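You operate a simulated robot arm through the tools that you are given. There is no shell and no other tool. Be economical: measure what you need, move in short steps, check, and stop when the job is done.

The job below is to be done with a simulated robot arm. You get a single attempt, and the scene is never put back.

JOB
Shut the press down: switch off, lowest heat, light pressure, brown sheet on the grey board, tray and drawer in.

The check looks at the end state, three seconds after you hand in, the way a careful person would. Anything else that was tipped, shoved, dropped, spilled or broken makes it a failure. Flat cloth is picked up by pressing the open fingertips on it (5 to 10 N) and closing them slowly along it; thin cloth reads only 2 to 8 mm in the jaws.

ROBOT AND FRAMES
A 7-joint arm with a fingered hand on a trunk, on a base that drives. Base frame: it is fixed to the floor where the robot stands at the start and does not move with it; the origin is under the middle of the robot, x ahead of it, y to its left, z up. Lengths are in m, angles in rad, forces in N, time in s.
With the tool pointing down near the work surface it reaches from about 0.36 to 0.86 m from the robot's upright axis, wherever it stands. Its first joint turns from -2.496 to 2.496 rad. Places, roughly: grey board [0.5, -0.3, 0.8]; heat knob [0.5, 0, 0.9]; on-off switch [0.5, -0.1, 0.9]; press handle [0.7, 0.2, 1.3]; pressure knob [0.5, 0.2, 1.1]; table drawer [0.2, -0.4, 0.7]. Payload 3 kg.
The TCP is the grasp point between the finger pads, 0.026 m short of the fingertips. In the tool frame z runs along the fingers and y along their closing line. The gripper opens to 0.148 m. The gripper's body begins 0.073 m behind the TCP. The gripper is a hand of 3 fingers: y runs from the thumb to the fingers, the wrist lies at [0, 0, -0.229] in the tool frame, and closing takes about 1.5 s.
Orientation is that of the tool frame in the base frame, as a unit quaternion [w, x, y, z]. With the fingers straight down and closing along the base's y, the tool's x points along the base's -x, its y along +y and its z along -z.

CONTROLS
- The arm moves only by the tool nudge_tool. Its arguments are lists of equal length, an entry for each row: "travel": the shift along the base's x, y, z in m, a list of three; "delta_rot": the turn, a rotation vector about the base's x, y, z in rad, a list of three; "fingers": the closure, from 0 (fully open) to 1 (shut). In form: {"travel": [[tx, ty, tz], ...], "delta_rot": [[rx, ry, rz], ...], "fingers": [fingers, ...]}. A call has 1 to 10 rows; each row shifts and turns the commanded pose from where the row before left it. A row lasts 0.2 s, in which the tool goes at most 0.05 m and 0.15 rad; a call with a longer step from one row to the next is refused whole, and so is a gripper value outside its range. Where a pose cannot be reached the arm comes as near as it can. A force on the tool above 40 N (or 10 N above the force at the start of the call, whichever is more), or a blocked arm, ends the call early, and 0.2 s more pass. Each finger travels about 0.153 m/s and halts on what it meets, pressing with about 33 N; the grip force reading is that of the motor and also rises with nothing between the fingers. The clock runs only during rows and for 0.2 s after the last one: add rows that do not move to give the fingers time. It gives the time, the measured TCP pose, the force on the tool (base axes), the opening and the grip force at its end, in the units of the frame above (readings bear some noise), with the torque about the TCP (base axes, N m) and any sound that the robot's microphone picked up, and new pictures: "views" is both (left out), scene, wrist or none.
- Cameras (640 x 400 px; columns grow to the right, rows downward): "scene" is now at [0.1224, -0.0056, 1.7019]; the picture's right is [0.08, -1.00, -0.00], its down [-0.91, -0.07, -0.41] and it looks along [0.40, 0.03, -0.91] (base axes); focal length 214 px, centre (320, 200). "wrist" rides on the gripper at [0.068, -0.039, -0.09] in the tool frame; the picture's right is [0.50, 0.87, 0.00], its down [-0.66, 0.38, -0.65] and it looks along [-0.57, 0.33, 0.76] (tool axes); focal length 222 px, centre (320, 200). There is no depth. A picture from a camera that has moved, and an enlarged one, comes with that camera's place and axes in the base frame and with its lens. The place of the scene camera against the robot may be out by one fixed shift of up to 0.025 m in any direction.
- move_column(by): slides the trunk up (or, below 0, down) by that many m; the arm and the scene camera ride with it, the base frame stays. It gives what a move gives, with no picture.
- drive_base(legs): drives the robot by 1 to 6 legs, each [ahead, left, turn to the left] in m, m and rad, along the robot's own axes; the way and the turn of a leg run together, so that a leg with both is an arc; at most 1.5 m and 3.142 rad a leg. The arm and the cameras ride along, it lands a little off, and it stops where it bumps. It gives what a move gives, and a new picture of the scene camera.
- preshape(shape): the hand has 3 fingers and takes this shape, open, in about a second: jaw (thumb against the fingers, like two jaws); tri (thumb and two fingers); tip (a fingertip pinch); poke (one finger out to press); point (the index stretched); flat (the hand flat); cup (the hand cupped); fist (a fist). The gripper value then closes the fingers along that shape, each until it touches; the sizes above hold for jaw. It gives what a move gives, with no picture.
- pan_tilt(pan, tilt): turns the head with the scene camera to pan (to the left, within 1.501 rad either way) and tilt (down, from -0.506 to 1.204), counted from straight ahead of the robot. It gives what a move gives, and a new picture of the scene camera.
- enlarge(camera, box): a new picture of the part [left, top, right, bottom] of that camera's present view, enlarged. It takes no simulated time.
- hand_in(): hands the job in; it is judged then, once.

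Work in short steps. Places have to be worked out from the pictures, the camera data and where the tool is seen: move nearer, look again, correct. Check each grasp and each placing, and mend what went wrong. You have 120 turns and 260 pictures in all, those below and enlarged ones among them. Open the gripper and draw the arm clear of the work before you hand the job in, unless the task says otherwise; then end with one line.

The tools are called after "Request:" as name(argument=value, ...) on one line, values as JSON. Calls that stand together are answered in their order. nudge_tool: Moves the arm, as the interface text tells. Its arguments: {"type":"object","properties":{"travel":{"type":"array","items":{"type":"array","items":{"type":"number"}}},"delta_rot":{"type":"array","items":{"type":"array","items":{"type":"number"}}},"fingers":{"type":"array","items":{"type":"number"}},"views":{"type":"string","enum":["both","scene","wrist","none"]}},"required":["travel","delta_rot","fingers"]} The other tools are called the same way: move_column (by) slides the trunk up or down; preshape (shape) gives the hand a shape; drive_base (legs) drives the base; pan_tilt (pan, tilt) turns the head that bears the scene camera; enlarge (camera, box) takes an enlarged picture of a part of a camera's view; hand_in () hands the job in.

At the start:

```text
clock: 0.0
tcp_pos: [0.7463, 0.1076, 1.2671]
tcp_rot: [0.0, 0.0, 1.0, 0.0]
force: [-1.0, -0.4, 0.0]
moment: [-0.02, -0.02, 0.01]
opening: 0.148
gripper_force: 0.1
shape: jaw
trunk travel left (down, up): [-0.656, 0.234]
robot x, y, heading: [0.0026, 0.0027, -0.001]
head pan, tilt: [0.079, 1.154]
```

scene: 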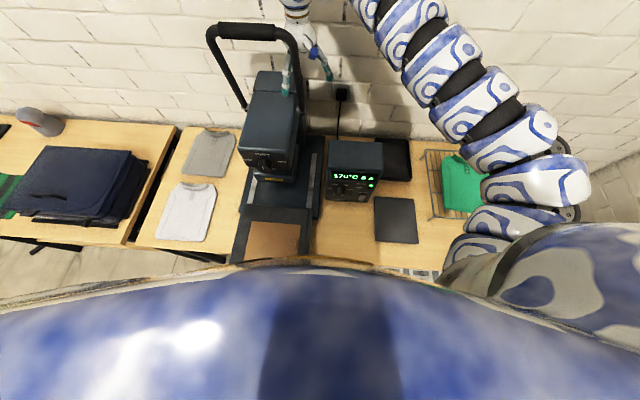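
wrist: 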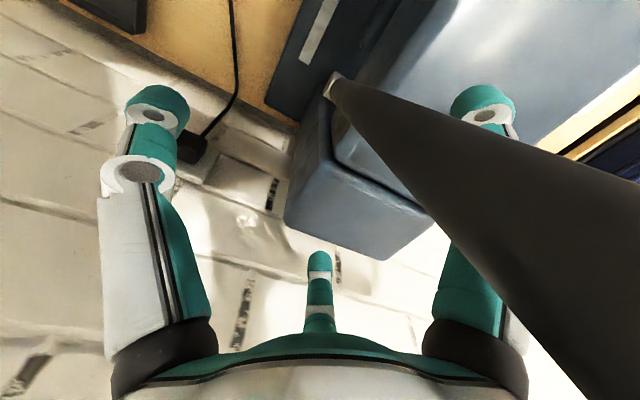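

The press, control box, grey board and trays are all small in this view. I enlarge the centre and the tray area to read the controls.

Request:
enlarge(camera="scene", box=[300, 120, 420, 195])

Request:
enlarge(camera="scene", box=[190, 10, 350, 110])

Request:
enlarge(camera="scene", box=[200, 100, 440, 270])

```text
5.33 times, centred on (360, 158) of scene
camera zoom: at [0.1224, -0.0056, 1.7019], right [0.08, -1.0, 0.0], down [-0.91, -0.07, -0.41], along [0.4, 0.03, -0.91], focal length 1144 px, centre (107, 427)
```

zoom: 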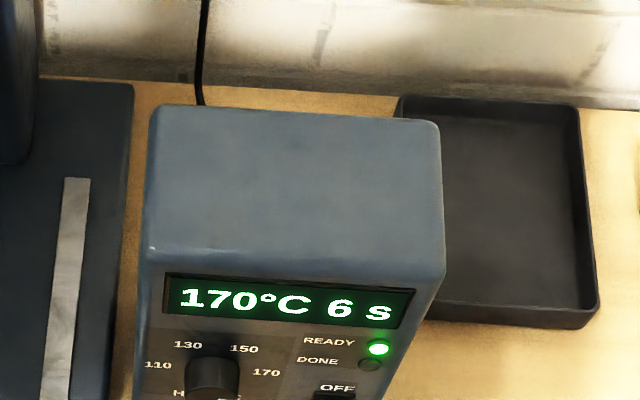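

```text
4.00 times, centred on (270, 60) of scene
camera zoom: at [0.1224, -0.0056, 1.7019], right [0.08, -1.0, 0.0], down [-0.91, -0.07, -0.41], along [0.4, 0.03, -0.91], focal length 858 px, centre (520, 760)
```

zoom: 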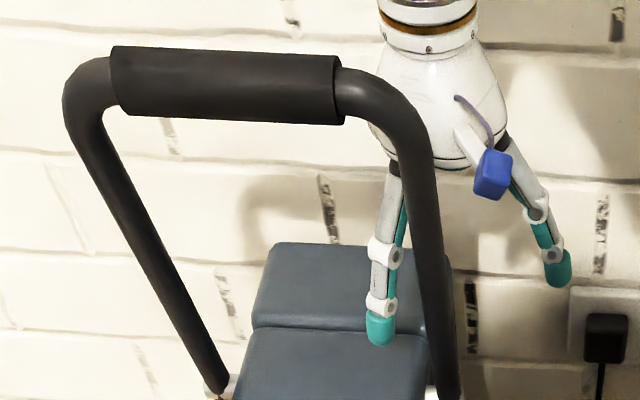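

```text
2.35 times, centred on (320, 185) of scene
camera zoom: at [0.1224, -0.0056, 1.7019], right [0.08, -1.0, 0.0], down [-0.91, -0.07, -0.41], along [0.4, 0.03, -0.91], focal length 505 px, centre (320, 235)
```

zoom: 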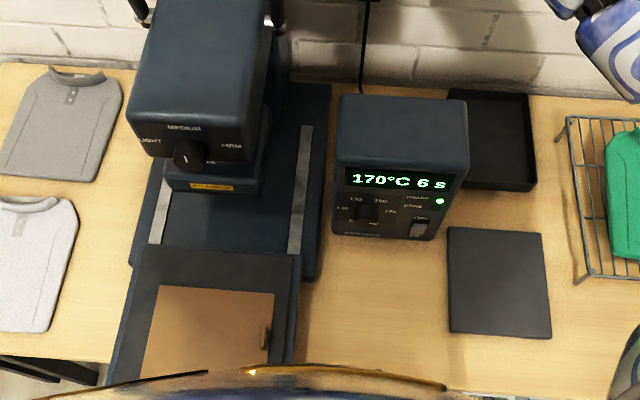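

A bar of the press handle is close in front of the hand, at about x 0.70, y 0.12. I ease the hand away from it towards the wall, then sideways to the right.

Request:
nudge_tool(travel=[[0.02, 0, 0], [0.015, -0.01, 0], [0, -0.02, 0]], delta_rot=[[0, 0, 0], [0, 0, 0], [0, 0, 0]], fingers=[0, 0, 0])

```text
clock: 0.8
tcp_pos: [0.7821, 0.0777, 1.2682]
tcp_rot: [0.001, 0.0, 1.0, 0.001]
force: [0.7, 2.5, 1.0]
moment: [0.08, 0.06, -0.24]
opening: 0.1479
gripper_force: 0.1
shape: jaw
trunk travel left (down, up): [-0.656, 0.234]
robot x, y, heading: [0.0007, -0.0018, 0.002]
head pan, tilt: [0.079, 1.154]
camera scene: at [0.1225, -0.0054, 1.7019], right [0.08, -1.0, 0.0], down [-0.91, -0.07, -0.41], along [0.4, 0.03, -0.91], focal length 214 px, centre (320, 200)
camera wrist: at [0.7135, 0.0398, 1.356], right [-0.5, 0.87, 0.0], down [0.66, 0.38, 0.65], along [0.57, 0.33, -0.76], focal length 222 px, centre (320, 200)
```

scene: 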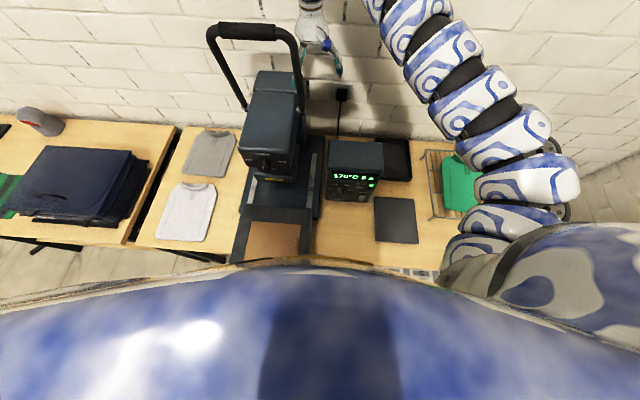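
wrist: 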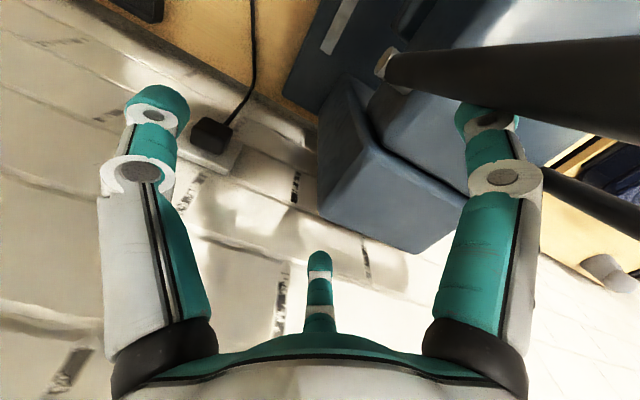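

The bar has cleared the hand and the fingers pass behind it. I keep sliding to the right.

Request:
nudge_tool(travel=[[0.01, -0.03, 0], [0, -0.04, 0], [0, -0.04, 0], [0, -0.04, 0], [0, -0.03, 0.03], [0, -0.03, 0.04]], delta_rot=[[0, 0, 0], [0, 0, 0], [0, 0, 0], [0, 0, 0], [0, 0, 0], [0, 0, 0]], fingers=[0, 0, 0, 0, 0, 0])

Request:
pan_tilt(pan=0, tilt=0.75)

```text
clock: 2.2
tcp_pos: [0.8294, -0.1274, 1.2778]
tcp_rot: [0.001, 0.0, 1.0, 0.002]
force: [0.5, 1.0, 0.2]
moment: [-0.05, 0.02, 0.01]
opening: 0.1478
gripper_force: 0.0
shape: jaw
out of reach, approached as far as the arm can: row 4, 5, 6
trunk travel left (down, up): [-0.656, 0.234]
robot x, y, heading: [-0.0019, -0.0042, -0.002]
head pan, tilt: [0.079, 1.154]
camera scene: at [0.1225, -0.0064, 1.7019], right [0.08, -1.0, 0.0], down [-0.91, -0.07, -0.41], along [0.4, 0.03, -0.91], focal length 214 px, centre (320, 200)
camera wrist: at [0.7602, -0.1649, 1.3667], right [-0.5, 0.87, 0.0], down [0.65, 0.38, 0.66], along [0.57, 0.33, -0.75], focal length 222 px, centre (320, 200)
```

scene: 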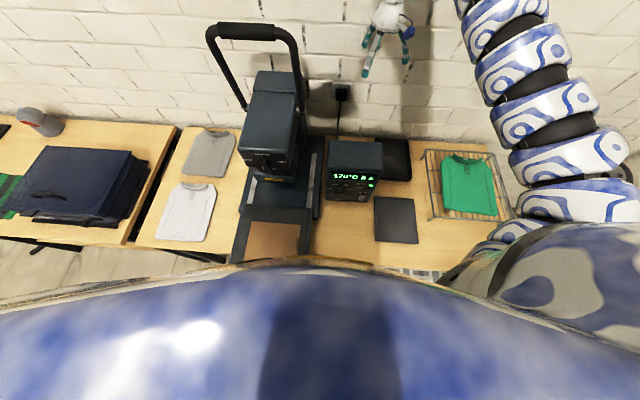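
wrist: 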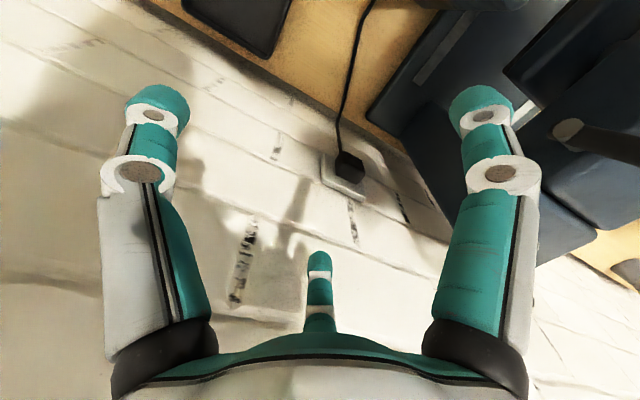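

```text
clock: 3.1
tcp_pos: [0.8285, -0.1247, 1.2777]
tcp_rot: [0.001, 0.0, 1.0, 0.002]
force: [0.9, 0.8, 0.4]
moment: [0.0, 0.0, 0.0]
opening: 0.1479
gripper_force: 0.1
shape: jaw
trunk travel left (down, up): [-0.656, 0.234]
robot x, y, heading: [-0.0009, -0.0007, -0.002]
head pan, tilt: [0.0, 0.75]
camera scene: at [0.146, -0.0103, 1.7308], right [0.0, -1.0, 0.0], down [-0.68, 0.0, -0.73], along [0.73, 0.0, -0.68], focal length 214 px, centre (320, 200)
```

scene: 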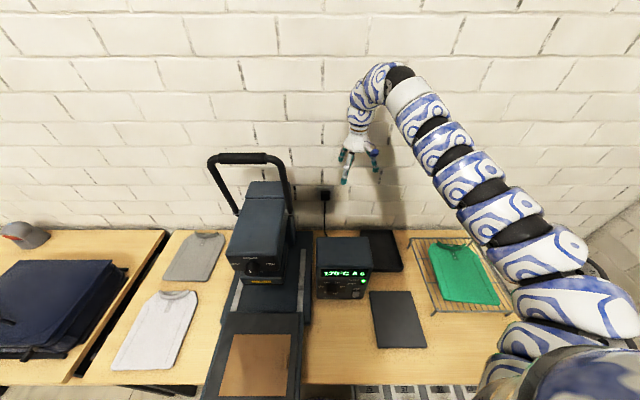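

The hand is clear of the handle. I back the base up 0.3 m so the drawer and the whole front of the table come into view.

Request:
drive_base(legs=[[-0.3, 0, 0]])

Request:
enlarge(camera="scene", box=[200, 160, 420, 300])

Request:
pan_tilt(pan=0, tilt=1.1)

```text
clock: 5.1
tcp_pos: [0.5325, -0.1253, 1.2787]
tcp_rot: [0.004, 0.0, 1.0, 0.002]
force: [-1.3, 0.0, -0.9]
moment: [0.03, -0.07, 0.0]
opening: 0.1481
gripper_force: 0.0
shape: jaw
trunk travel left (down, up): [-0.656, 0.234]
robot x, y, heading: [-0.2957, -0.0027, -0.001]
head pan, tilt: [0.0, 0.75]
camera scene: at [-0.151, -0.0104, 1.731], right [0.0, -1.0, 0.0], down [-0.68, 0.0, -0.73], along [0.73, 0.0, -0.68], focal length 214 px, centre (320, 200)
```

scene: 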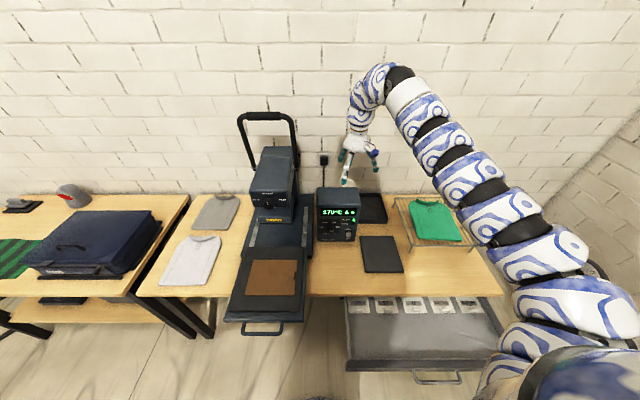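

```text
2.86 times, centred on (310, 230) of scene
camera zoom: at [-0.151, -0.0104, 1.731], right [0.0, -1.0, 0.0], down [-0.68, 0.0, -0.73], along [0.73, 0.0, -0.68], focal length 613 px, centre (349, 114)
```

zoom: 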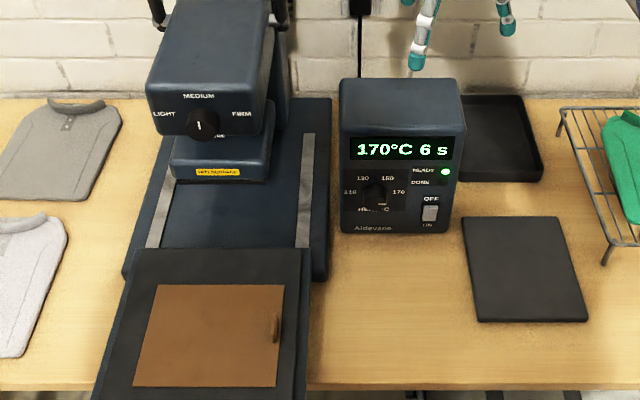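

```text
clock: 5.9
tcp_pos: [0.5313, -0.1257, 1.2773]
tcp_rot: [0.001, 0.0, 1.0, 0.002]
force: [-0.6, -0.4, -0.2]
moment: [-0.01, -0.01, 0.02]
opening: 0.1477
gripper_force: 0.1
shape: jaw
trunk travel left (down, up): [-0.656, 0.234]
robot x, y, heading: [-0.2962, 0.0011, -0.0]
head pan, tilt: [0.0, 1.1]
camera scene: at [-0.1696, -0.0104, 1.7052], right [0.0, -1.0, 0.0], down [-0.89, 0.0, -0.45], along [0.45, 0.0, -0.89], focal length 214 px, centre (320, 200)
```

scene: 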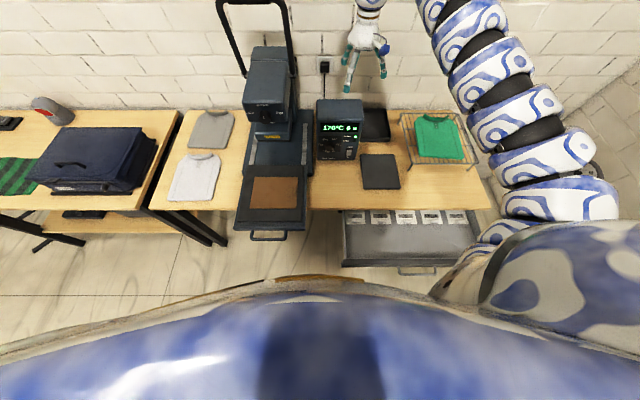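

From here I can see the open drawer, the pulled-out press tray with the brown sheet on it, and the controls. I tilt the head back and zoom in on the knobs, the switch, the sheet and the drawer.

Request:
pan_tilt(pan=0, tilt=0.8)

Request:
enlarge(camera="scene", box=[312, 170, 368, 235])

Request:
enlarge(camera="scene", box=[240, 155, 310, 215])

Request:
enlarge(camera="scene", box=[220, 230, 320, 330])

Request:
enlarge(camera="scene", box=[330, 210, 510, 390])

```text
clock: 6.7
tcp_pos: [0.5335, -0.126, 1.2778]
tcp_rot: [0.002, 0.0, 1.0, 0.002]
force: [-0.1, -0.7, -0.6]
moment: [-0.01, 0.01, 0.0]
opening: 0.1479
gripper_force: 0.0
shape: jaw
trunk travel left (down, up): [-0.656, 0.234]
robot x, y, heading: [-0.298, -0.0018, 0.002]
head pan, tilt: [0.0, 0.799]
camera scene: at [-0.1521, -0.0104, 1.7269], right [0.0, -1.0, 0.0], down [-0.72, 0.0, -0.7], along [0.7, 0.0, -0.72], focal length 214 px, centre (320, 200)
```

scene: 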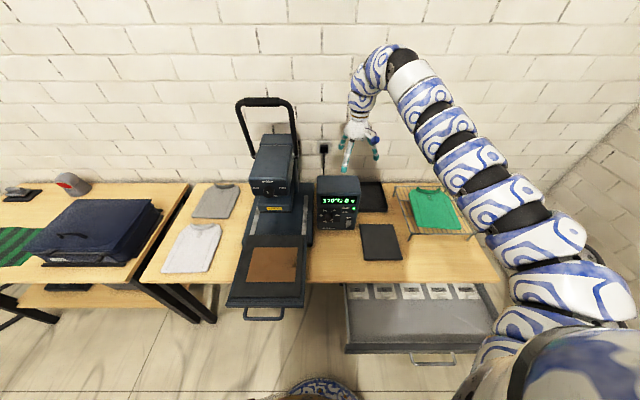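

```text
6.15 times, centred on (340, 202) of scene
camera zoom: at [-0.1521, -0.0104, 1.7269], right [0.0, -1.0, 0.0], down [-0.72, 0.0, -0.7], along [0.7, 0.0, -0.72], focal length 1320 px, centre (197, 185)
```

zoom: 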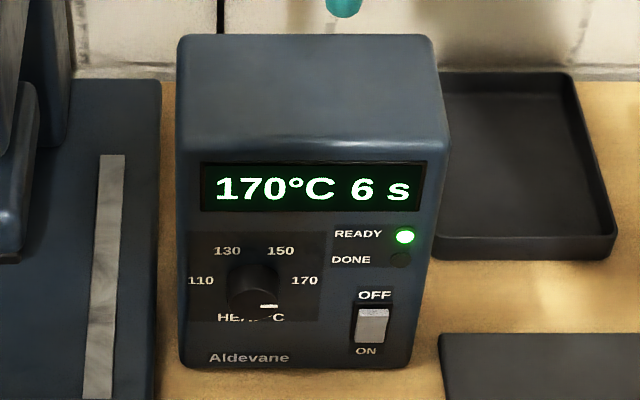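

```text
6.67 times, centred on (275, 185) of scene
camera zoom: at [-0.1521, -0.0104, 1.7269], right [0.0, -1.0, 0.0], down [-0.72, 0.0, -0.7], along [0.7, 0.0, -0.72], focal length 1430 px, centre (620, 300)
```

zoom: 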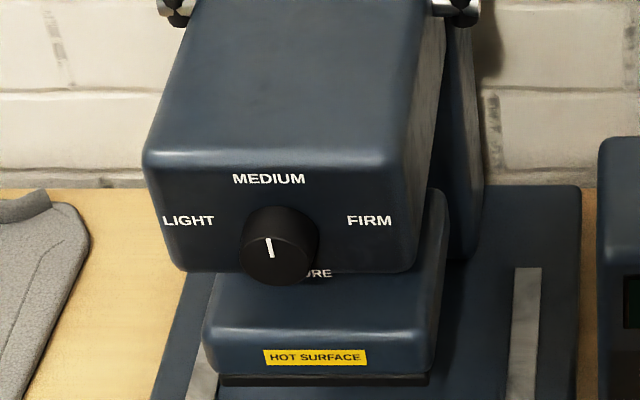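

```text
4.00 times, centred on (270, 280) of scene
camera zoom: at [-0.1521, -0.0104, 1.7269], right [0.0, -1.0, 0.0], down [-0.72, 0.0, -0.7], along [0.7, 0.0, -0.72], focal length 858 px, centre (520, -120)
```

zoom: 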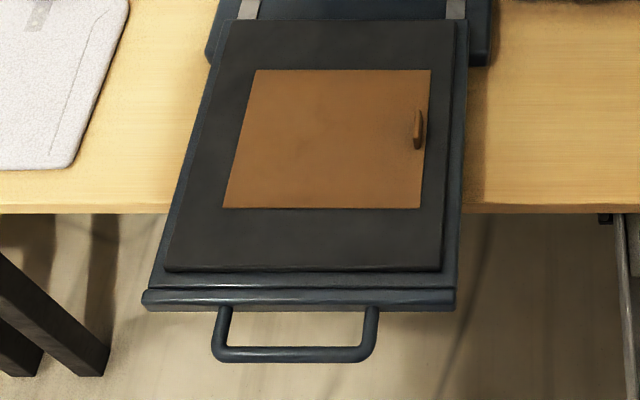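

```text
2.22 times, centred on (420, 300) of scene
camera zoom: at [-0.1521, -0.0104, 1.7269], right [0.0, -1.0, 0.0], down [-0.72, 0.0, -0.7], along [0.7, 0.0, -0.72], focal length 477 px, centre (98, -22)
```

zoom: 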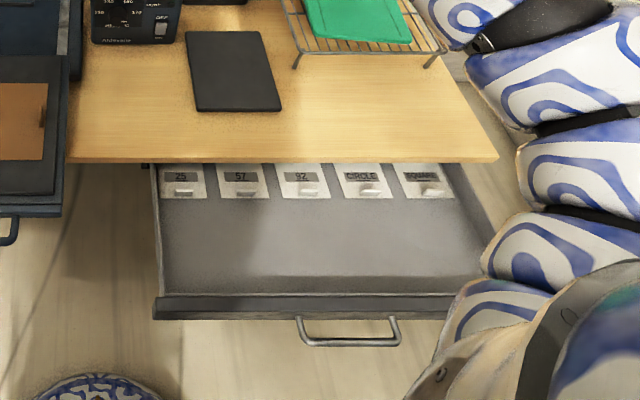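

The heat knob points at 170 on the right and must go to 110 on the left. The pressure knob is at MEDIUM and must go to LIGHT. The switch rocker has OFF at its top, and the sheet has a small raised tab near its right edge. I point the tool horizontally at the control box.

Request:
nudge_tool(travel=[[-0.02, 0.008, -0.02], [-0.02, 0.008, -0.02], [-0.02, 0.008, -0.02], [-0.02, 0.008, -0.02], [-0.02, 0.008, -0.02], [-0.02, 0.008, -0.02], [-0.02, 0.008, -0.02], [-0.02, 0.008, -0.02], [-0.02, 0.008, -0.02], [-0.01, 0.004, -0.02]], delta_rot=[[0, -0.145, 0], [0, -0.145, 0], [0, -0.145, 0], [0, -0.145, 0], [0, -0.145, 0], [0, -0.145, 0], [0, -0.145, 0], [0, -0.145, 0], [0, -0.145, 0], [0, -0.145, 0]], fingers=[0, 0, 0, 0, 0, 0, 0, 0, 0, 0])

```text
clock: 8.9
tcp_pos: [0.5252, -0.1235, 1.2709]
tcp_rot: [0.026, 0.0, 1.0, 0.002]
force: [0.1, -1.0, -0.6]
moment: [0.0, 0.03, -0.01]
opening: 0.1482
gripper_force: 0.0
shape: jaw
out of reach, approached as far as the arm can: row 1, 2, 3, 4, 5, 6, 7, 8, 9, 10
trunk travel left (down, up): [-0.656, 0.234]
robot x, y, heading: [-0.2959, 0.0008, -0.0]
head pan, tilt: [0.0, 0.799]
camera scene: at [-0.1521, -0.0104, 1.7269], right [0.0, -1.0, 0.0], down [-0.72, 0.0, -0.7], along [0.7, 0.0, -0.72], focal length 214 px, centre (320, 200)
camera wrist: at [0.4526, -0.1617, 1.3565], right [-0.5, 0.87, -0.02], down [0.62, 0.38, 0.69], along [0.6, 0.33, -0.73], focal length 222 px, centre (320, 200)
```

scene: 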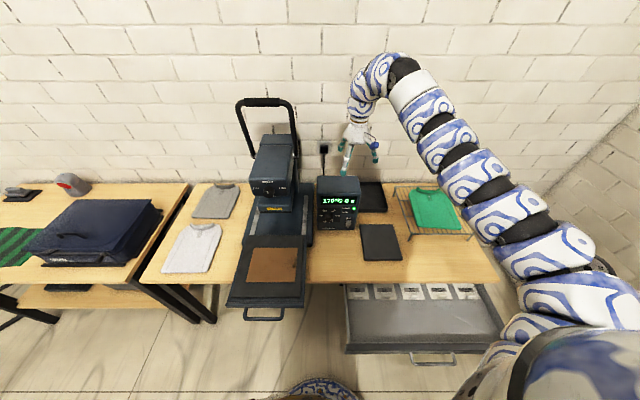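
wrist: 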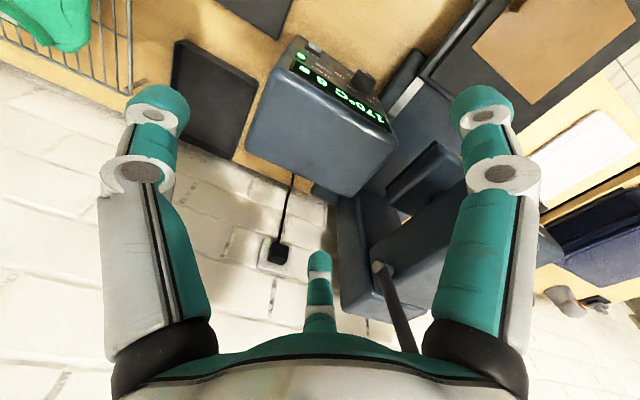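

The arm is stretched to its limit, so it barely moved. I first pull the hand in without turning it.

Request:
nudge_tool(travel=[[-0.03, 0, 0], [-0.03, 0, 0], [-0.03, 0, 0], [-0.03, 0, 0], [-0.03, 0, 0], [-0.03, 0, 0]], delta_rot=[[0, 0, 0], [0, 0, 0], [0, 0, 0], [0, 0, 0], [0, 0, 0], [0, 0, 0]], fingers=[0, 0, 0, 0, 0, 0], views="none")

Request:
nudge_tool(travel=[[0, 0, -0.02], [0, 0, -0.02], [0, 0, -0.02]], delta_rot=[[0, -0.1, 0], [0, -0.1, 0], [0, -0.1, 0]], fingers=[0, 0, 0], views="scene")

```text
clock: 10.3
tcp_pos: [0.5262, -0.1232, 1.2715]
tcp_rot: [0.026, 0.0, 1.0, 0.001]
force: [0.0, 0.9, -0.2]
moment: [0.0, -0.01, 0.02]
opening: 0.148
gripper_force: 0.1
shape: jaw
out of reach, approached as far as the arm can: row 1, 2, 3, 4, 5, 6
trunk travel left (down, up): [-0.656, 0.234]
robot x, y, heading: [-0.2931, -0.0027, 0.002]
head pan, tilt: [0.0, 0.799]
```

```text
clock: 11.1
tcp_pos: [0.5262, -0.1222, 1.2703]
tcp_rot: [0.026, 0.0, 1.0, 0.001]
force: [0.6, 0.7, 0.7]
moment: [-0.01, -0.02, 0.01]
opening: 0.148
gripper_force: 0.0
shape: jaw
out of reach, approached as far as the arm can: row 1, 2, 3
trunk travel left (down, up): [-0.656, 0.234]
robot x, y, heading: [-0.2974, 0.0011, 0.002]
head pan, tilt: [0.0, 0.799]
camera scene: at [-0.1521, -0.0104, 1.7269], right [0.0, -1.0, 0.0], down [-0.72, 0.0, -0.7], along [0.7, 0.0, -0.72], focal length 214 px, centre (320, 200)
```

scene: 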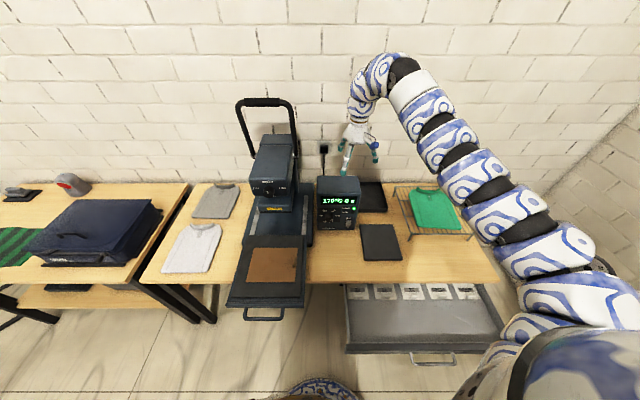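

The arm isn't responding, so I test small moves in other directions to see what frees it.

Request:
nudge_tool(travel=[[0, -0.03, 0], [0, -0.03, 0]], delta_rot=[[0, 0, 0], [0, 0, 0]], fingers=[0, 0], views="none")

Request:
nudge_tool(travel=[[0, 0, 0.03], [0, 0, 0.03]], delta_rot=[[0, 0, 0], [0, 0, 0]], fingers=[0, 0], views="none")

Request:
nudge_tool(travel=[[0, 0, 0], [0, 0, 0], [0, 0, 0]], delta_rot=[[0, 0.15, 0], [0, 0.15, 0], [0, 0.15, 0]], fingers=[0, 0, 0], views="none")

```text
clock: 11.7
tcp_pos: [0.5445, -0.1565, 1.276]
tcp_rot: [0.025, 0.0, 1.0, 0.002]
force: [-0.2, -0.2, -0.1]
moment: [0.04, -0.03, -0.01]
opening: 0.1481
gripper_force: 0.0
shape: jaw
out of reach, approached as far as the arm can: row 1, 2
trunk travel left (down, up): [-0.656, 0.234]
robot x, y, heading: [-0.2953, 0.0024, -0.005]
head pan, tilt: [0.0, 0.799]
```

```text
clock: 12.3
tcp_pos: [0.5577, -0.1549, 1.3028]
tcp_rot: [0.027, 0.001, 1.0, 0.004]
force: [-0.2, 0.4, 0.2]
moment: [-0.01, -0.03, 0.0]
opening: 0.1481
gripper_force: 0.1
shape: jaw
out of reach, approached as far as the arm can: row 1, 2
trunk travel left (down, up): [-0.656, 0.234]
robot x, y, heading: [-0.2963, 0.002, -0.001]
head pan, tilt: [0.0, 0.799]
```

```text
clock: 13.1
tcp_pos: [0.5732, -0.1445, 1.2347]
tcp_rot: [-0.124, 0.0, 0.992, 0.0]
force: [0.5, 2.8, 0.5]
moment: [-0.26, 0.02, 0.04]
opening: 0.1481
gripper_force: 0.0
shape: jaw
out of reach, approached as far as the arm can: row 1, 2, 3
trunk travel left (down, up): [-0.656, 0.234]
robot x, y, heading: [-0.2978, -0.0025, -0.001]
head pan, tilt: [0.0, 0.799]
```

The wrist turned and the hand shifted only a little, so a joint limit looks likely. I try a diagonal pull towards the shoulder on the right side.

Request:
nudge_tool(travel=[[-0.03, -0.03, 0], [-0.03, -0.03, 0], [-0.03, -0.03, 0], [-0.03, -0.03, 0]], delta_rot=[[0, 0, 0], [0, 0, 0], [0, 0, 0], [0, 0, 0]], fingers=[0, 0, 0, 0], views="none")

Request:
nudge_tool(travel=[[0, -0.04, 0], [0, -0.04, 0], [0, -0.04, 0], [0, -0.04, 0]], delta_rot=[[0, 0, 0], [0, 0, 0], [0, 0, 0], [0, 0, 0]], fingers=[0, 0, 0, 0], views="scene")

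```text
clock: 14.1
tcp_pos: [0.4715, -0.2576, 1.1889]
tcp_rot: [-0.123, -0.006, 0.992, 0.001]
force: [-1.3, -6.2, -0.3]
moment: [0.53, -0.07, -0.15]
opening: 0.1479
gripper_force: 0.0
shape: jaw
out of reach, approached as far as the arm can: row 1, 2, 3, 4
trunk travel left (down, up): [-0.656, 0.234]
robot x, y, heading: [-0.2996, 0.0024, -0.001]
head pan, tilt: [0.0, 0.799]
```

```text
clock: 15.1
tcp_pos: [0.4729, -0.4301, 1.1875]
tcp_rot: [-0.124, -0.001, 0.992, 0.002]
force: [0.2, -0.9, -0.5]
moment: [0.01, 0.03, 0.0]
opening: 0.1477
gripper_force: 0.0
shape: jaw
trunk travel left (down, up): [-0.656, 0.234]
robot x, y, heading: [-0.2969, 0.0028, 0.002]
head pan, tilt: [0.0, 0.799]
camera scene: at [-0.152, -0.011, 1.7269], right [0.0, -1.0, 0.0], down [-0.72, 0.0, -0.7], along [0.7, 0.0, -0.72], focal length 214 px, centre (320, 200)
```

scene: 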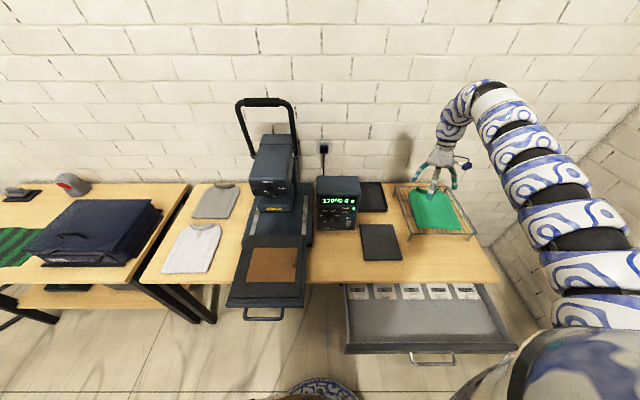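

The last move was fully reached. I pull back and turn the tool to horizontal here, over free space.

Request:
nudge_tool(travel=[[-0.04, 0, 0], [-0.04, 0, 0], [-0.03, 0, 0], [0, 0, 0], [0, 0, 0], [0, 0, 0]], delta_rot=[[0, 0, 0], [0, 0, 0], [0, -0.1, 0], [0, -0.14, 0], [0, -0.14, 0], [0, -0.14, 0]], fingers=[0, 0, 0, 0, 0, 0], views="none")

Request:
nudge_tool(travel=[[0, 0, 0], [0, 0, 0], [0, 0, 0], [0, 0, 0], [0, 0, 0], [0, 0, 0], [0, 0, 0], [0, 0, 0], [0, 0, 0]], delta_rot=[[0, -0.145, 0], [0, -0.145, 0], [0, -0.145, 0], [0, -0.145, 0], [0, -0.145, 0], [0, -0.145, 0], [0, -0.145, 0], [0, -0.145, 0], [0, -0.145, 0]], fingers=[0, 0, 0, 0, 0, 0, 0, 0, 0], views="scene")

```text
clock: 16.5
tcp_pos: [0.4301, -0.4304, 1.1803]
tcp_rot: [-0.125, 0.0, 0.992, 0.003]
force: [0.3, 0.6, -0.2]
moment: [0.0, 0.02, 0.01]
opening: 0.1479
gripper_force: 0.2
shape: jaw
out of reach, approached as far as the arm can: row 1, 2, 3, 4, 5, 6
trunk travel left (down, up): [-0.656, 0.234]
robot x, y, heading: [-0.2997, 0.0017, -0.0]
head pan, tilt: [0.0, 0.799]
```

```text
clock: 18.5
tcp_pos: [0.4297, -0.4309, 1.1805]
tcp_rot: [-0.126, 0.0, 0.992, 0.002]
force: [-0.3, 0.4, -0.1]
moment: [-0.01, 0.0, -0.02]
opening: 0.1479
gripper_force: 0.0
shape: jaw
out of reach, approached as far as the arm can: row 1, 2, 3, 4, 5, 6, 7, 8, 9
trunk travel left (down, up): [-0.656, 0.234]
robot x, y, heading: [-0.2969, 0.0005, -0.003]
head pan, tilt: [0.0, 0.799]
camera scene: at [-0.1521, -0.0105, 1.7269], right [0.0, -1.0, 0.0], down [-0.72, 0.0, -0.7], along [0.7, 0.0, -0.72], focal length 214 px, centre (320, 200)
```

scene: 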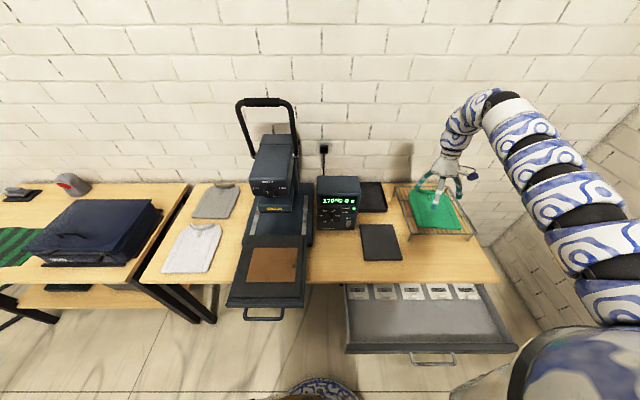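

Something limits how far the arm pulls in at this height, and the tool needs to be lower relative to the shoulder. I raise the trunk and then see whether the hand can come down and in.

Request:
move_column(by=0.2)

Request:
nudge_tool(travel=[[0, 0, -0.04], [0, 0, -0.04], [0, 0, -0.04], [-0.03, 0, -0.03], [-0.03, 0, -0.03], [-0.04, 0, 0], [-0.04, 0, 0]], delta_rot=[[0, 0, 0], [0, 0, 0], [0, 0, 0], [0, 0, 0], [0, 0, 0], [0, 0, 0], [0, 0, 0]], fingers=[0, 0, 0, 0, 0, 0, 0], views="scene")

```text
clock: 20.7
tcp_pos: [0.4298, -0.4304, 1.3812]
tcp_rot: [-0.124, 0.0, 0.992, 0.002]
force: [-0.2, 0.0, 0.1]
moment: [0.03, -0.01, 0.03]
opening: 0.148
gripper_force: 0.0
shape: jaw
trunk travel left (down, up): [-0.856, 0.034]
robot x, y, heading: [-0.3001, -0.0002, 0.0]
head pan, tilt: [0.0, 0.799]
```

```text
clock: 22.3
tcp_pos: [0.4091, -0.4977, 1.3044]
tcp_rot: [-0.127, 0.001, 0.992, 0.002]
force: [-0.4, -0.3, -0.1]
moment: [0.0, -0.02, -0.03]
opening: 0.1476
gripper_force: 0.0
shape: jaw
out of reach, approached as far as the arm can: row 1, 2, 3, 4, 5, 6, 7
trunk travel left (down, up): [-0.856, 0.034]
robot x, y, heading: [-0.2967, 0.0026, 0.0]
head pan, tilt: [0.0, 0.799]
camera scene: at [-0.1521, -0.0113, 1.9269], right [0.0, -1.0, 0.0], down [-0.72, 0.0, -0.7], along [0.7, 0.0, -0.72], focal length 214 px, centre (320, 200)
```

scene: 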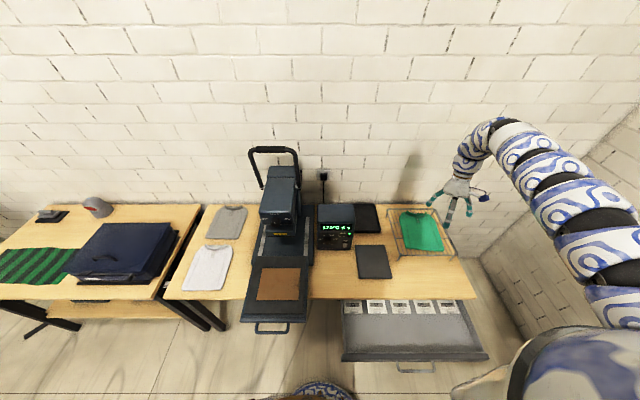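

Moving in and down is still limited. I probe yaw and roll of the hand to find which wrist direction frees the arm.

Request:
nudge_tool(travel=[[0, 0, 0], [0, 0, 0], [0, 0, 0], [0, 0, 0]], delta_rot=[[0, 0, -0.15], [0, 0, -0.15], [0, 0, -0.15], [0, 0, -0.15]], fingers=[0, 0, 0, 0], views="none")

Request:
nudge_tool(travel=[[0, 0, -0.04], [0, 0, -0.04], [0, 0, -0.04]], delta_rot=[[0, 0, 0], [0, 0, 0], [0, 0, 0]], fingers=[0, 0, 0], views="none")

Request:
nudge_tool(travel=[[-0.04, 0, 0], [-0.04, 0, 0], [-0.04, 0, 0]], delta_rot=[[0, 0, 0], [0, 0, 0], [0, 0, 0]], fingers=[0, 0, 0], views="both")

```text
clock: 23.3
tcp_pos: [0.4116, -0.4973, 1.303]
tcp_rot: [-0.118, 0.295, 0.947, 0.038]
force: [0.0, 1.0, -0.4]
moment: [0.0, 0.01, 0.0]
opening: 0.1477
gripper_force: 0.0
shape: jaw
trunk travel left (down, up): [-0.856, 0.034]
robot x, y, heading: [-0.2955, -0.0006, 0.004]
head pan, tilt: [0.0, 0.799]
```

```text
clock: 24.1
tcp_pos: [0.4122, -0.4967, 1.1805]
tcp_rot: [-0.118, 0.294, 0.948, 0.039]
force: [0.2, 0.6, 1.0]
moment: [-0.02, 0.05, -0.03]
opening: 0.1476
gripper_force: 0.1
shape: jaw
trunk travel left (down, up): [-0.856, 0.034]
robot x, y, heading: [-0.297, -0.0016, -0.003]
head pan, tilt: [0.0, 0.799]
```

```text
clock: 24.9
tcp_pos: [0.3472, -0.5299, 1.1576]
tcp_rot: [-0.121, 0.293, 0.948, 0.039]
force: [0.0, -0.6, -0.3]
moment: [-0.04, 0.03, 0.03]
opening: 0.1477
gripper_force: 0.1
shape: jaw
out of reach, approached as far as the arm can: row 1, 2, 3
trunk travel left (down, up): [-0.856, 0.034]
robot x, y, heading: [-0.2969, 0.0001, 0.004]
head pan, tilt: [0.0, 0.799]
camera scene: at [-0.15, -0.0089, 1.9267], right [0.0, -1.0, 0.0], down [-0.72, 0.0, -0.7], along [0.7, 0.0, -0.72], focal length 214 px, centre (320, 200)
camera wrist: at [0.2891, -0.5377, 1.2614], right [0.09, 0.99, 0.13], down [0.87, -0.14, 0.47], along [0.48, 0.07, -0.87], focal length 222 px, centre (320, 200)
```

scene: 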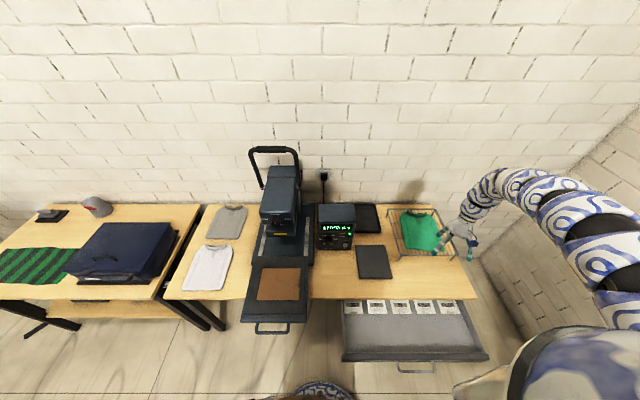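
wrist: 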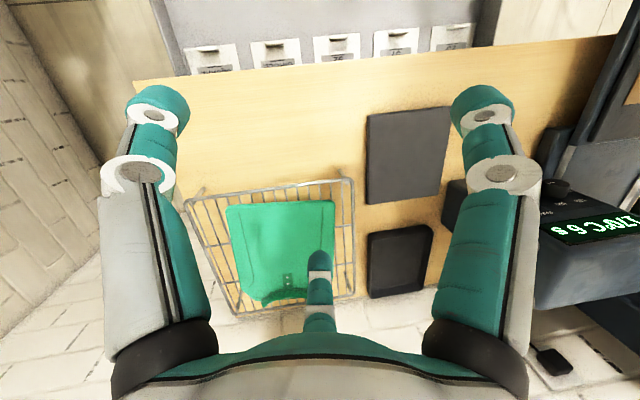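

Negative yaw freed the arm. I turn the hand further that way, tilt it back to vertical, and pull in.

Request:
nudge_tool(travel=[[0, 0, 0], [0, 0, 0], [0, 0, 0], [0, 0, 0], [0, 0, 0], [0, 0, 0], [-0.03, 0.02, 0], [-0.03, 0.02, 0], [-0.03, 0.02, 0], [-0.03, 0.02, 0]], delta_rot=[[0, 0, -0.15], [0, 0, -0.15], [0, 0, -0.15], [0, 0, -0.15], [0, 0, -0.15], [0, 0, -0.15], [0, 0, 0], [0, 0, 0], [0, 0, 0], [0, 0, 0]], fingers=[0, 0, 0, 0, 0, 0, 0, 0, 0, 0], views="scene")

```text
clock: 27.1
tcp_pos: [0.3267, -0.5286, 1.0848]
tcp_rot: [-0.093, 0.677, 0.725, 0.087]
force: [-0.2, 0.0, -0.2]
moment: [-0.03, -0.01, 0.02]
opening: 0.148
gripper_force: 0.0
shape: jaw
out of reach, approached as far as the arm can: row 2, 3, 4, 5, 6, 7, 8, 9, 10
trunk travel left (down, up): [-0.856, 0.034]
robot x, y, heading: [-0.2985, -0.0019, 0.004]
head pan, tilt: [0.0, 0.799]
camera scene: at [-0.1522, -0.0107, 1.9269], right [0.0, -1.0, 0.0], down [-0.72, 0.0, -0.7], along [0.7, 0.0, -0.72], focal length 214 px, centre (320, 200)
```

scene: 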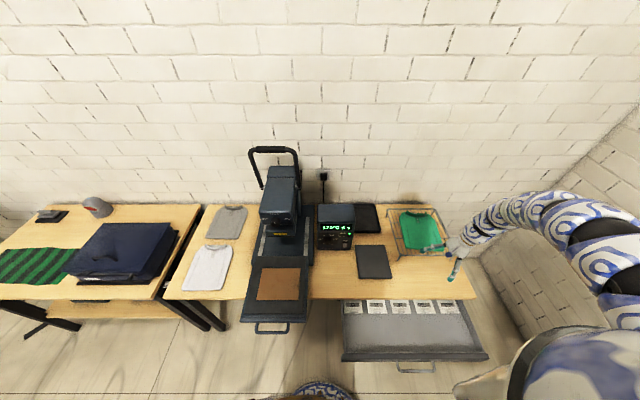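

The distance from the axis stays near 0.82 m. I test tilting back to vertical and moving up and in.

Request:
nudge_tool(travel=[[0, 0, 0.03], [0, 0, 0.03], [0, 0, 0.03]], delta_rot=[[0, -0.08, 0], [0, -0.08, 0], [0, -0.08, 0]], fingers=[0, 0, 0], views="none")

Request:
nudge_tool(travel=[[-0.04, 0, 0], [-0.04, 0, 0], [-0.04, 0, 0]], delta_rot=[[0, 0, 0], [0, 0, 0], [0, 0, 0]], fingers=[0, 0, 0], views="none")

Request:
nudge_tool(travel=[[0, 0.04, 0], [0, 0.04, 0], [0, 0.04, 0]], delta_rot=[[0, 0, 0], [0, 0, 0], [0, 0, 0]], fingers=[0, 0, 0], views="none")

```text
clock: 27.9
tcp_pos: [0.3847, -0.5774, 1.1303]
tcp_rot: [-0.004, 0.661, 0.732, 0.168]
force: [-0.5, -0.5, 0.1]
moment: [-0.01, 0.01, 0.01]
opening: 0.1481
gripper_force: 0.1
shape: jaw
out of reach, approached as far as the arm can: row 1, 2, 3
trunk travel left (down, up): [-0.856, 0.034]
robot x, y, heading: [-0.2927, 0.0015, -0.003]
head pan, tilt: [0.0, 0.799]
```

```text
clock: 28.7
tcp_pos: [0.3063, -0.6209, 1.0921]
tcp_rot: [-0.004, 0.661, 0.731, 0.168]
force: [-0.9, -0.6, -0.5]
moment: [0.0, -0.01, -0.04]
opening: 0.1482
gripper_force: 0.1
shape: jaw
out of reach, approached as far as the arm can: row 1, 2, 3
trunk travel left (down, up): [-0.856, 0.034]
robot x, y, heading: [-0.2974, 0.0003, -0.002]
head pan, tilt: [0.0, 0.799]
```

```text
clock: 29.5
tcp_pos: [0.3404, -0.5436, 1.0559]
tcp_rot: [-0.005, 0.661, 0.731, 0.167]
force: [-0.1, -0.4, -0.1]
moment: [0.03, 0.02, 0.02]
opening: 0.148
gripper_force: 0.0
shape: jaw
out of reach, approached as far as the arm can: row 1, 2, 3
trunk travel left (down, up): [-0.856, 0.034]
robot x, y, heading: [-0.2952, 0.0016, -0.004]
head pan, tilt: [0.0, 0.799]
```

I need to see the arm's posture to understand the limit, so I pan the head right and look at it.

Request:
pan_tilt(pan=-0.9, tilt=0.75)

```text
clock: 30.7
tcp_pos: [0.3411, -0.5431, 1.0562]
tcp_rot: [-0.005, 0.661, 0.732, 0.166]
force: [0.0, 0.4, 0.0]
moment: [0.04, 0.0, -0.01]
opening: 0.1481
gripper_force: 0.1
shape: jaw
trunk travel left (down, up): [-0.856, 0.034]
robot x, y, heading: [-0.3012, 0.0003, 0.002]
head pan, tilt: [-0.901, 0.75]
camera scene: at [-0.1812, -0.0754, 1.9309], right [-0.78, -0.62, 0.0], down [-0.42, 0.53, -0.73], along [0.45, -0.57, -0.68], focal length 214 px, centre (320, 200)
```

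scene: 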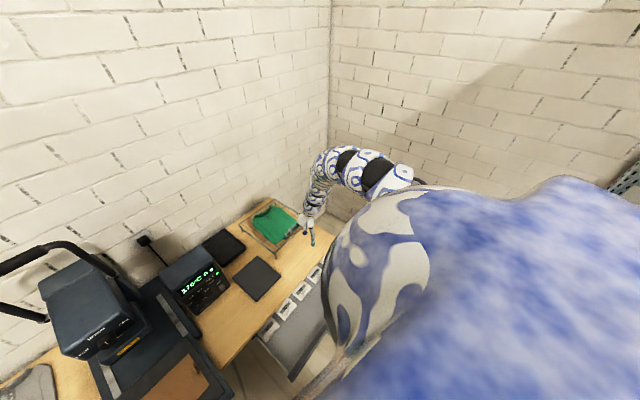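

The arm forms an arch out from the right shoulder. I back away from the table so the hand is over open floor, where I can work the arm into a better posture safely.

Request:
drive_base(legs=[[-0.5, 0, 0]])

Request:
nudge_tool(travel=[[0, 0, -0.05], [0, 0, -0.05], [0, 0, -0.05], [0, 0, -0.05], [0, 0, -0.05]], delta_rot=[[0, 0, 0], [0, 0, 0], [0, 0, 0], [0, 0, 0], [0, 0, 0]], fingers=[0, 0, 0, 0, 0], views="none")

Request:
nudge_tool(travel=[[-0.04, 0, 0], [-0.04, 0, 0], [-0.04, 0, 0], [-0.04, 0, 0]], delta_rot=[[0, 0, 0], [0, 0, 0], [0, 0, 0], [0, 0, 0]], fingers=[0, 0, 0, 0], views="scene")

```text
clock: 33.6
tcp_pos: [-0.1463, -0.5439, 1.0567]
tcp_rot: [-0.005, 0.661, 0.731, 0.167]
force: [0.0, -0.9, 0.6]
moment: [0.02, 0.0, 0.01]
opening: 0.1481
gripper_force: 0.2
shape: jaw
trunk travel left (down, up): [-0.856, 0.034]
robot x, y, heading: [-0.7818, 0.0005, -0.003]
head pan, tilt: [-0.901, 0.75]
camera scene: at [-0.6689, -0.0752, 1.931], right [-0.78, -0.62, 0.0], down [-0.42, 0.54, -0.73], along [0.45, -0.57, -0.68], focal length 214 px, centre (320, 200)
```

scene: 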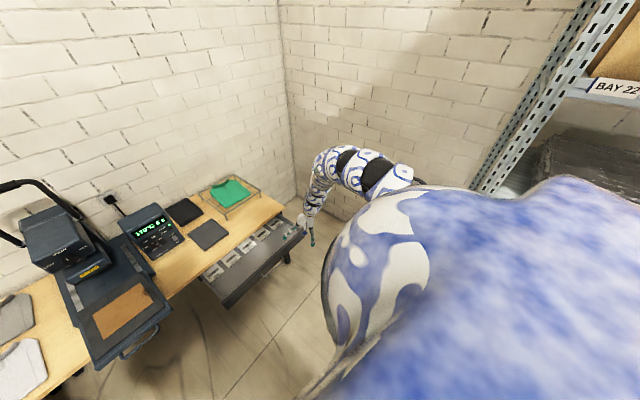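

```text
clock: 34.8
tcp_pos: [-0.1461, -0.5442, 0.8035]
tcp_rot: [-0.005, 0.661, 0.732, 0.166]
force: [-0.5, 0.4, 0.5]
moment: [-0.01, -0.03, 0.0]
opening: 0.1482
gripper_force: 0.1
shape: jaw
trunk travel left (down, up): [-0.856, 0.034]
robot x, y, heading: [-0.779, -0.0021, -0.002]
head pan, tilt: [-0.901, 0.75]
```

```text
clock: 35.8
tcp_pos: [-0.3044, -0.5397, 0.808]
tcp_rot: [-0.004, 0.662, 0.731, 0.168]
force: [-0.9, 0.7, 0.2]
moment: [-0.01, 0.02, -0.01]
opening: 0.1478
gripper_force: 0.1
shape: jaw
trunk travel left (down, up): [-0.856, 0.034]
robot x, y, heading: [-0.7811, 0.0007, 0.002]
head pan, tilt: [-0.901, 0.75]
camera scene: at [-0.6691, -0.0749, 1.931], right [-0.78, -0.62, 0.0], down [-0.42, 0.54, -0.73], along [0.45, -0.57, -0.68], focal length 214 px, centre (320, 200)
```

scene: 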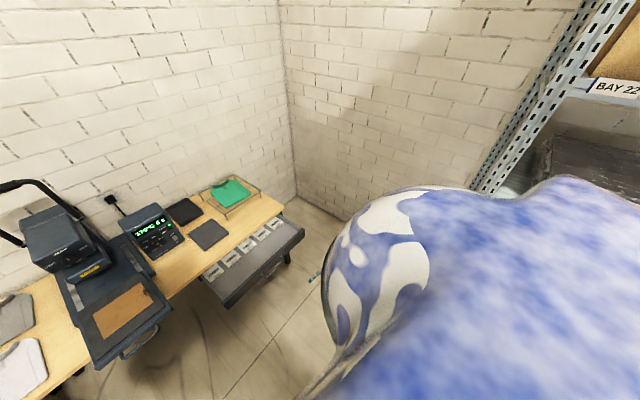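

Lower relative to the shoulder, the arm moves freely. I bring the hand round to the front of the robot at this height.

Request:
nudge_tool(travel=[[0, 0.045, 0], [0, 0.045, 0], [0, 0.045, 0], [0, 0.045, 0], [0, 0.045, 0], [0, 0.045, 0], [0, 0.045, 0], [0, 0.045, 0], [0, 0.045, 0], [0, 0.045, 0]], delta_rot=[[0, 0, 0], [0, 0, 0], [0, 0, 0], [0, 0, 0], [0, 0, 0], [0, 0, 0], [0, 0, 0], [0, 0, 0], [0, 0, 0], [0, 0, 0]], fingers=[0, 0, 0, 0, 0, 0, 0, 0, 0, 0], views="none")

Request:
pan_tilt(pan=0, tilt=0.75)

Request:
nudge_tool(travel=[[0, 0, 0.02], [0, 0, 0.02], [0, 0, 0.02], [0, 0, 0.02], [0, 0, 0.02], [0, 0, 0], [0, 0, 0], [0, 0, 0], [0, 0, 0], [0, 0, 0]], delta_rot=[[0, -0.14, 0], [0, -0.14, 0], [0, -0.14, 0], [0, -0.14, 0], [0, -0.14, 0], [0, -0.14, 0], [0, -0.14, 0], [0, -0.14, 0], [0, -0.14, 0], [0, -0.14, 0]], fingers=[0, 0, 0, 0, 0, 0, 0, 0, 0, 0], views="both")

```text
clock: 38.0
tcp_pos: [-0.2119, -0.1568, 0.7965]
tcp_rot: [-0.004, 0.662, 0.731, 0.166]
force: [0.0, -0.2, -0.3]
moment: [-0.03, -0.01, -0.02]
opening: 0.1481
gripper_force: 0.0
shape: jaw
out of reach, approached as far as the arm can: row 4, 5, 6, 7, 8, 9, 10
trunk travel left (down, up): [-0.856, 0.034]
robot x, y, heading: [-0.7821, -0.0049, -0.003]
head pan, tilt: [-0.901, 0.75]
```

```text
clock: 39.2
tcp_pos: [-0.2132, -0.1581, 0.7969]
tcp_rot: [-0.005, 0.661, 0.731, 0.167]
force: [0.1, -1.1, -0.1]
moment: [0.0, 0.02, 0.01]
opening: 0.1482
gripper_force: 0.0
shape: jaw
trunk travel left (down, up): [-0.856, 0.034]
robot x, y, heading: [-0.7827, -0.0003, -0.003]
head pan, tilt: [0.0, 0.75]
camera scene: at [-0.6364, -0.01, 1.9309], right [0.0, -1.0, 0.0], down [-0.68, 0.0, -0.73], along [0.73, 0.0, -0.68], focal length 214 px, centre (320, 200)
```

scene: 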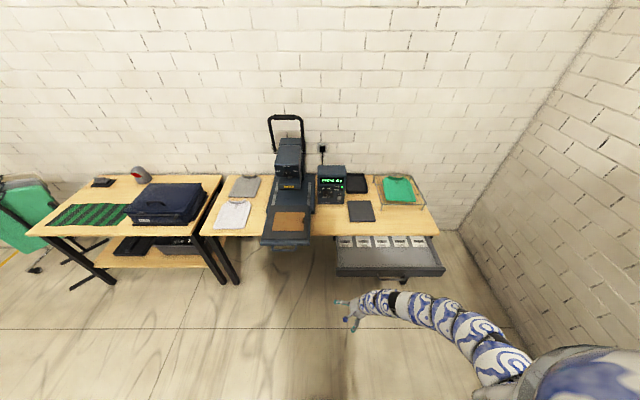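

```text
clock: 41.6
tcp_pos: [-0.0615, -0.2872, 0.8331]
tcp_rot: [0.44, 0.525, 0.53, 0.5]
force: [-0.5, -0.6, 0.2]
moment: [-0.01, 0.0, 0.03]
opening: 0.1481
gripper_force: 0.0
shape: jaw
out of reach, approached as far as the arm can: row 1, 2, 3, 4, 5, 6, 7, 8
trunk travel left (down, up): [-0.856, 0.034]
robot x, y, heading: [-0.7838, -0.0001, 0.001]
head pan, tilt: [0.0, 0.75]
stopped in row 10: the arm was blocked; the commanded pose is now the measured one
camera scene: at [-0.6374, -0.0118, 1.931], right [0.0, -1.0, 0.0], down [-0.68, 0.0, -0.73], along [0.73, 0.0, -0.68], focal length 214 px, centre (320, 200)
camera wrist: at [-0.1614, -0.2237, 0.8086], right [0.07, 0.45, 0.89], down [-0.56, -0.72, 0.41], along [0.82, -0.53, 0.2], focal length 222 px, centre (320, 200)
```

scene: 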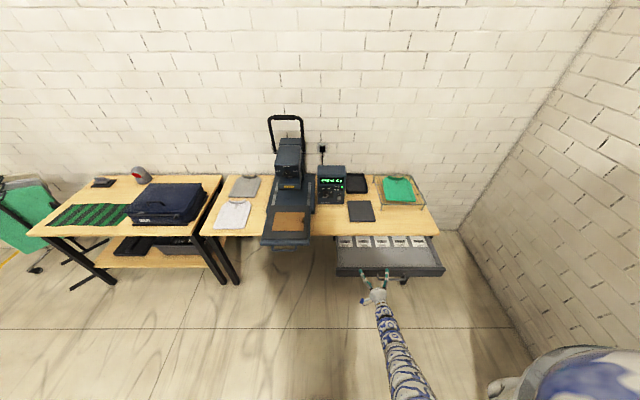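
wrist: 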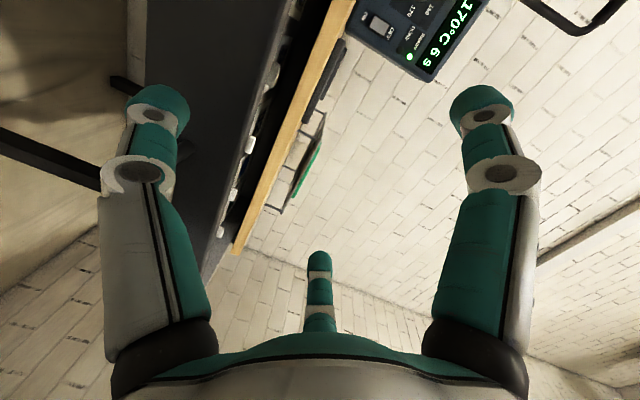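

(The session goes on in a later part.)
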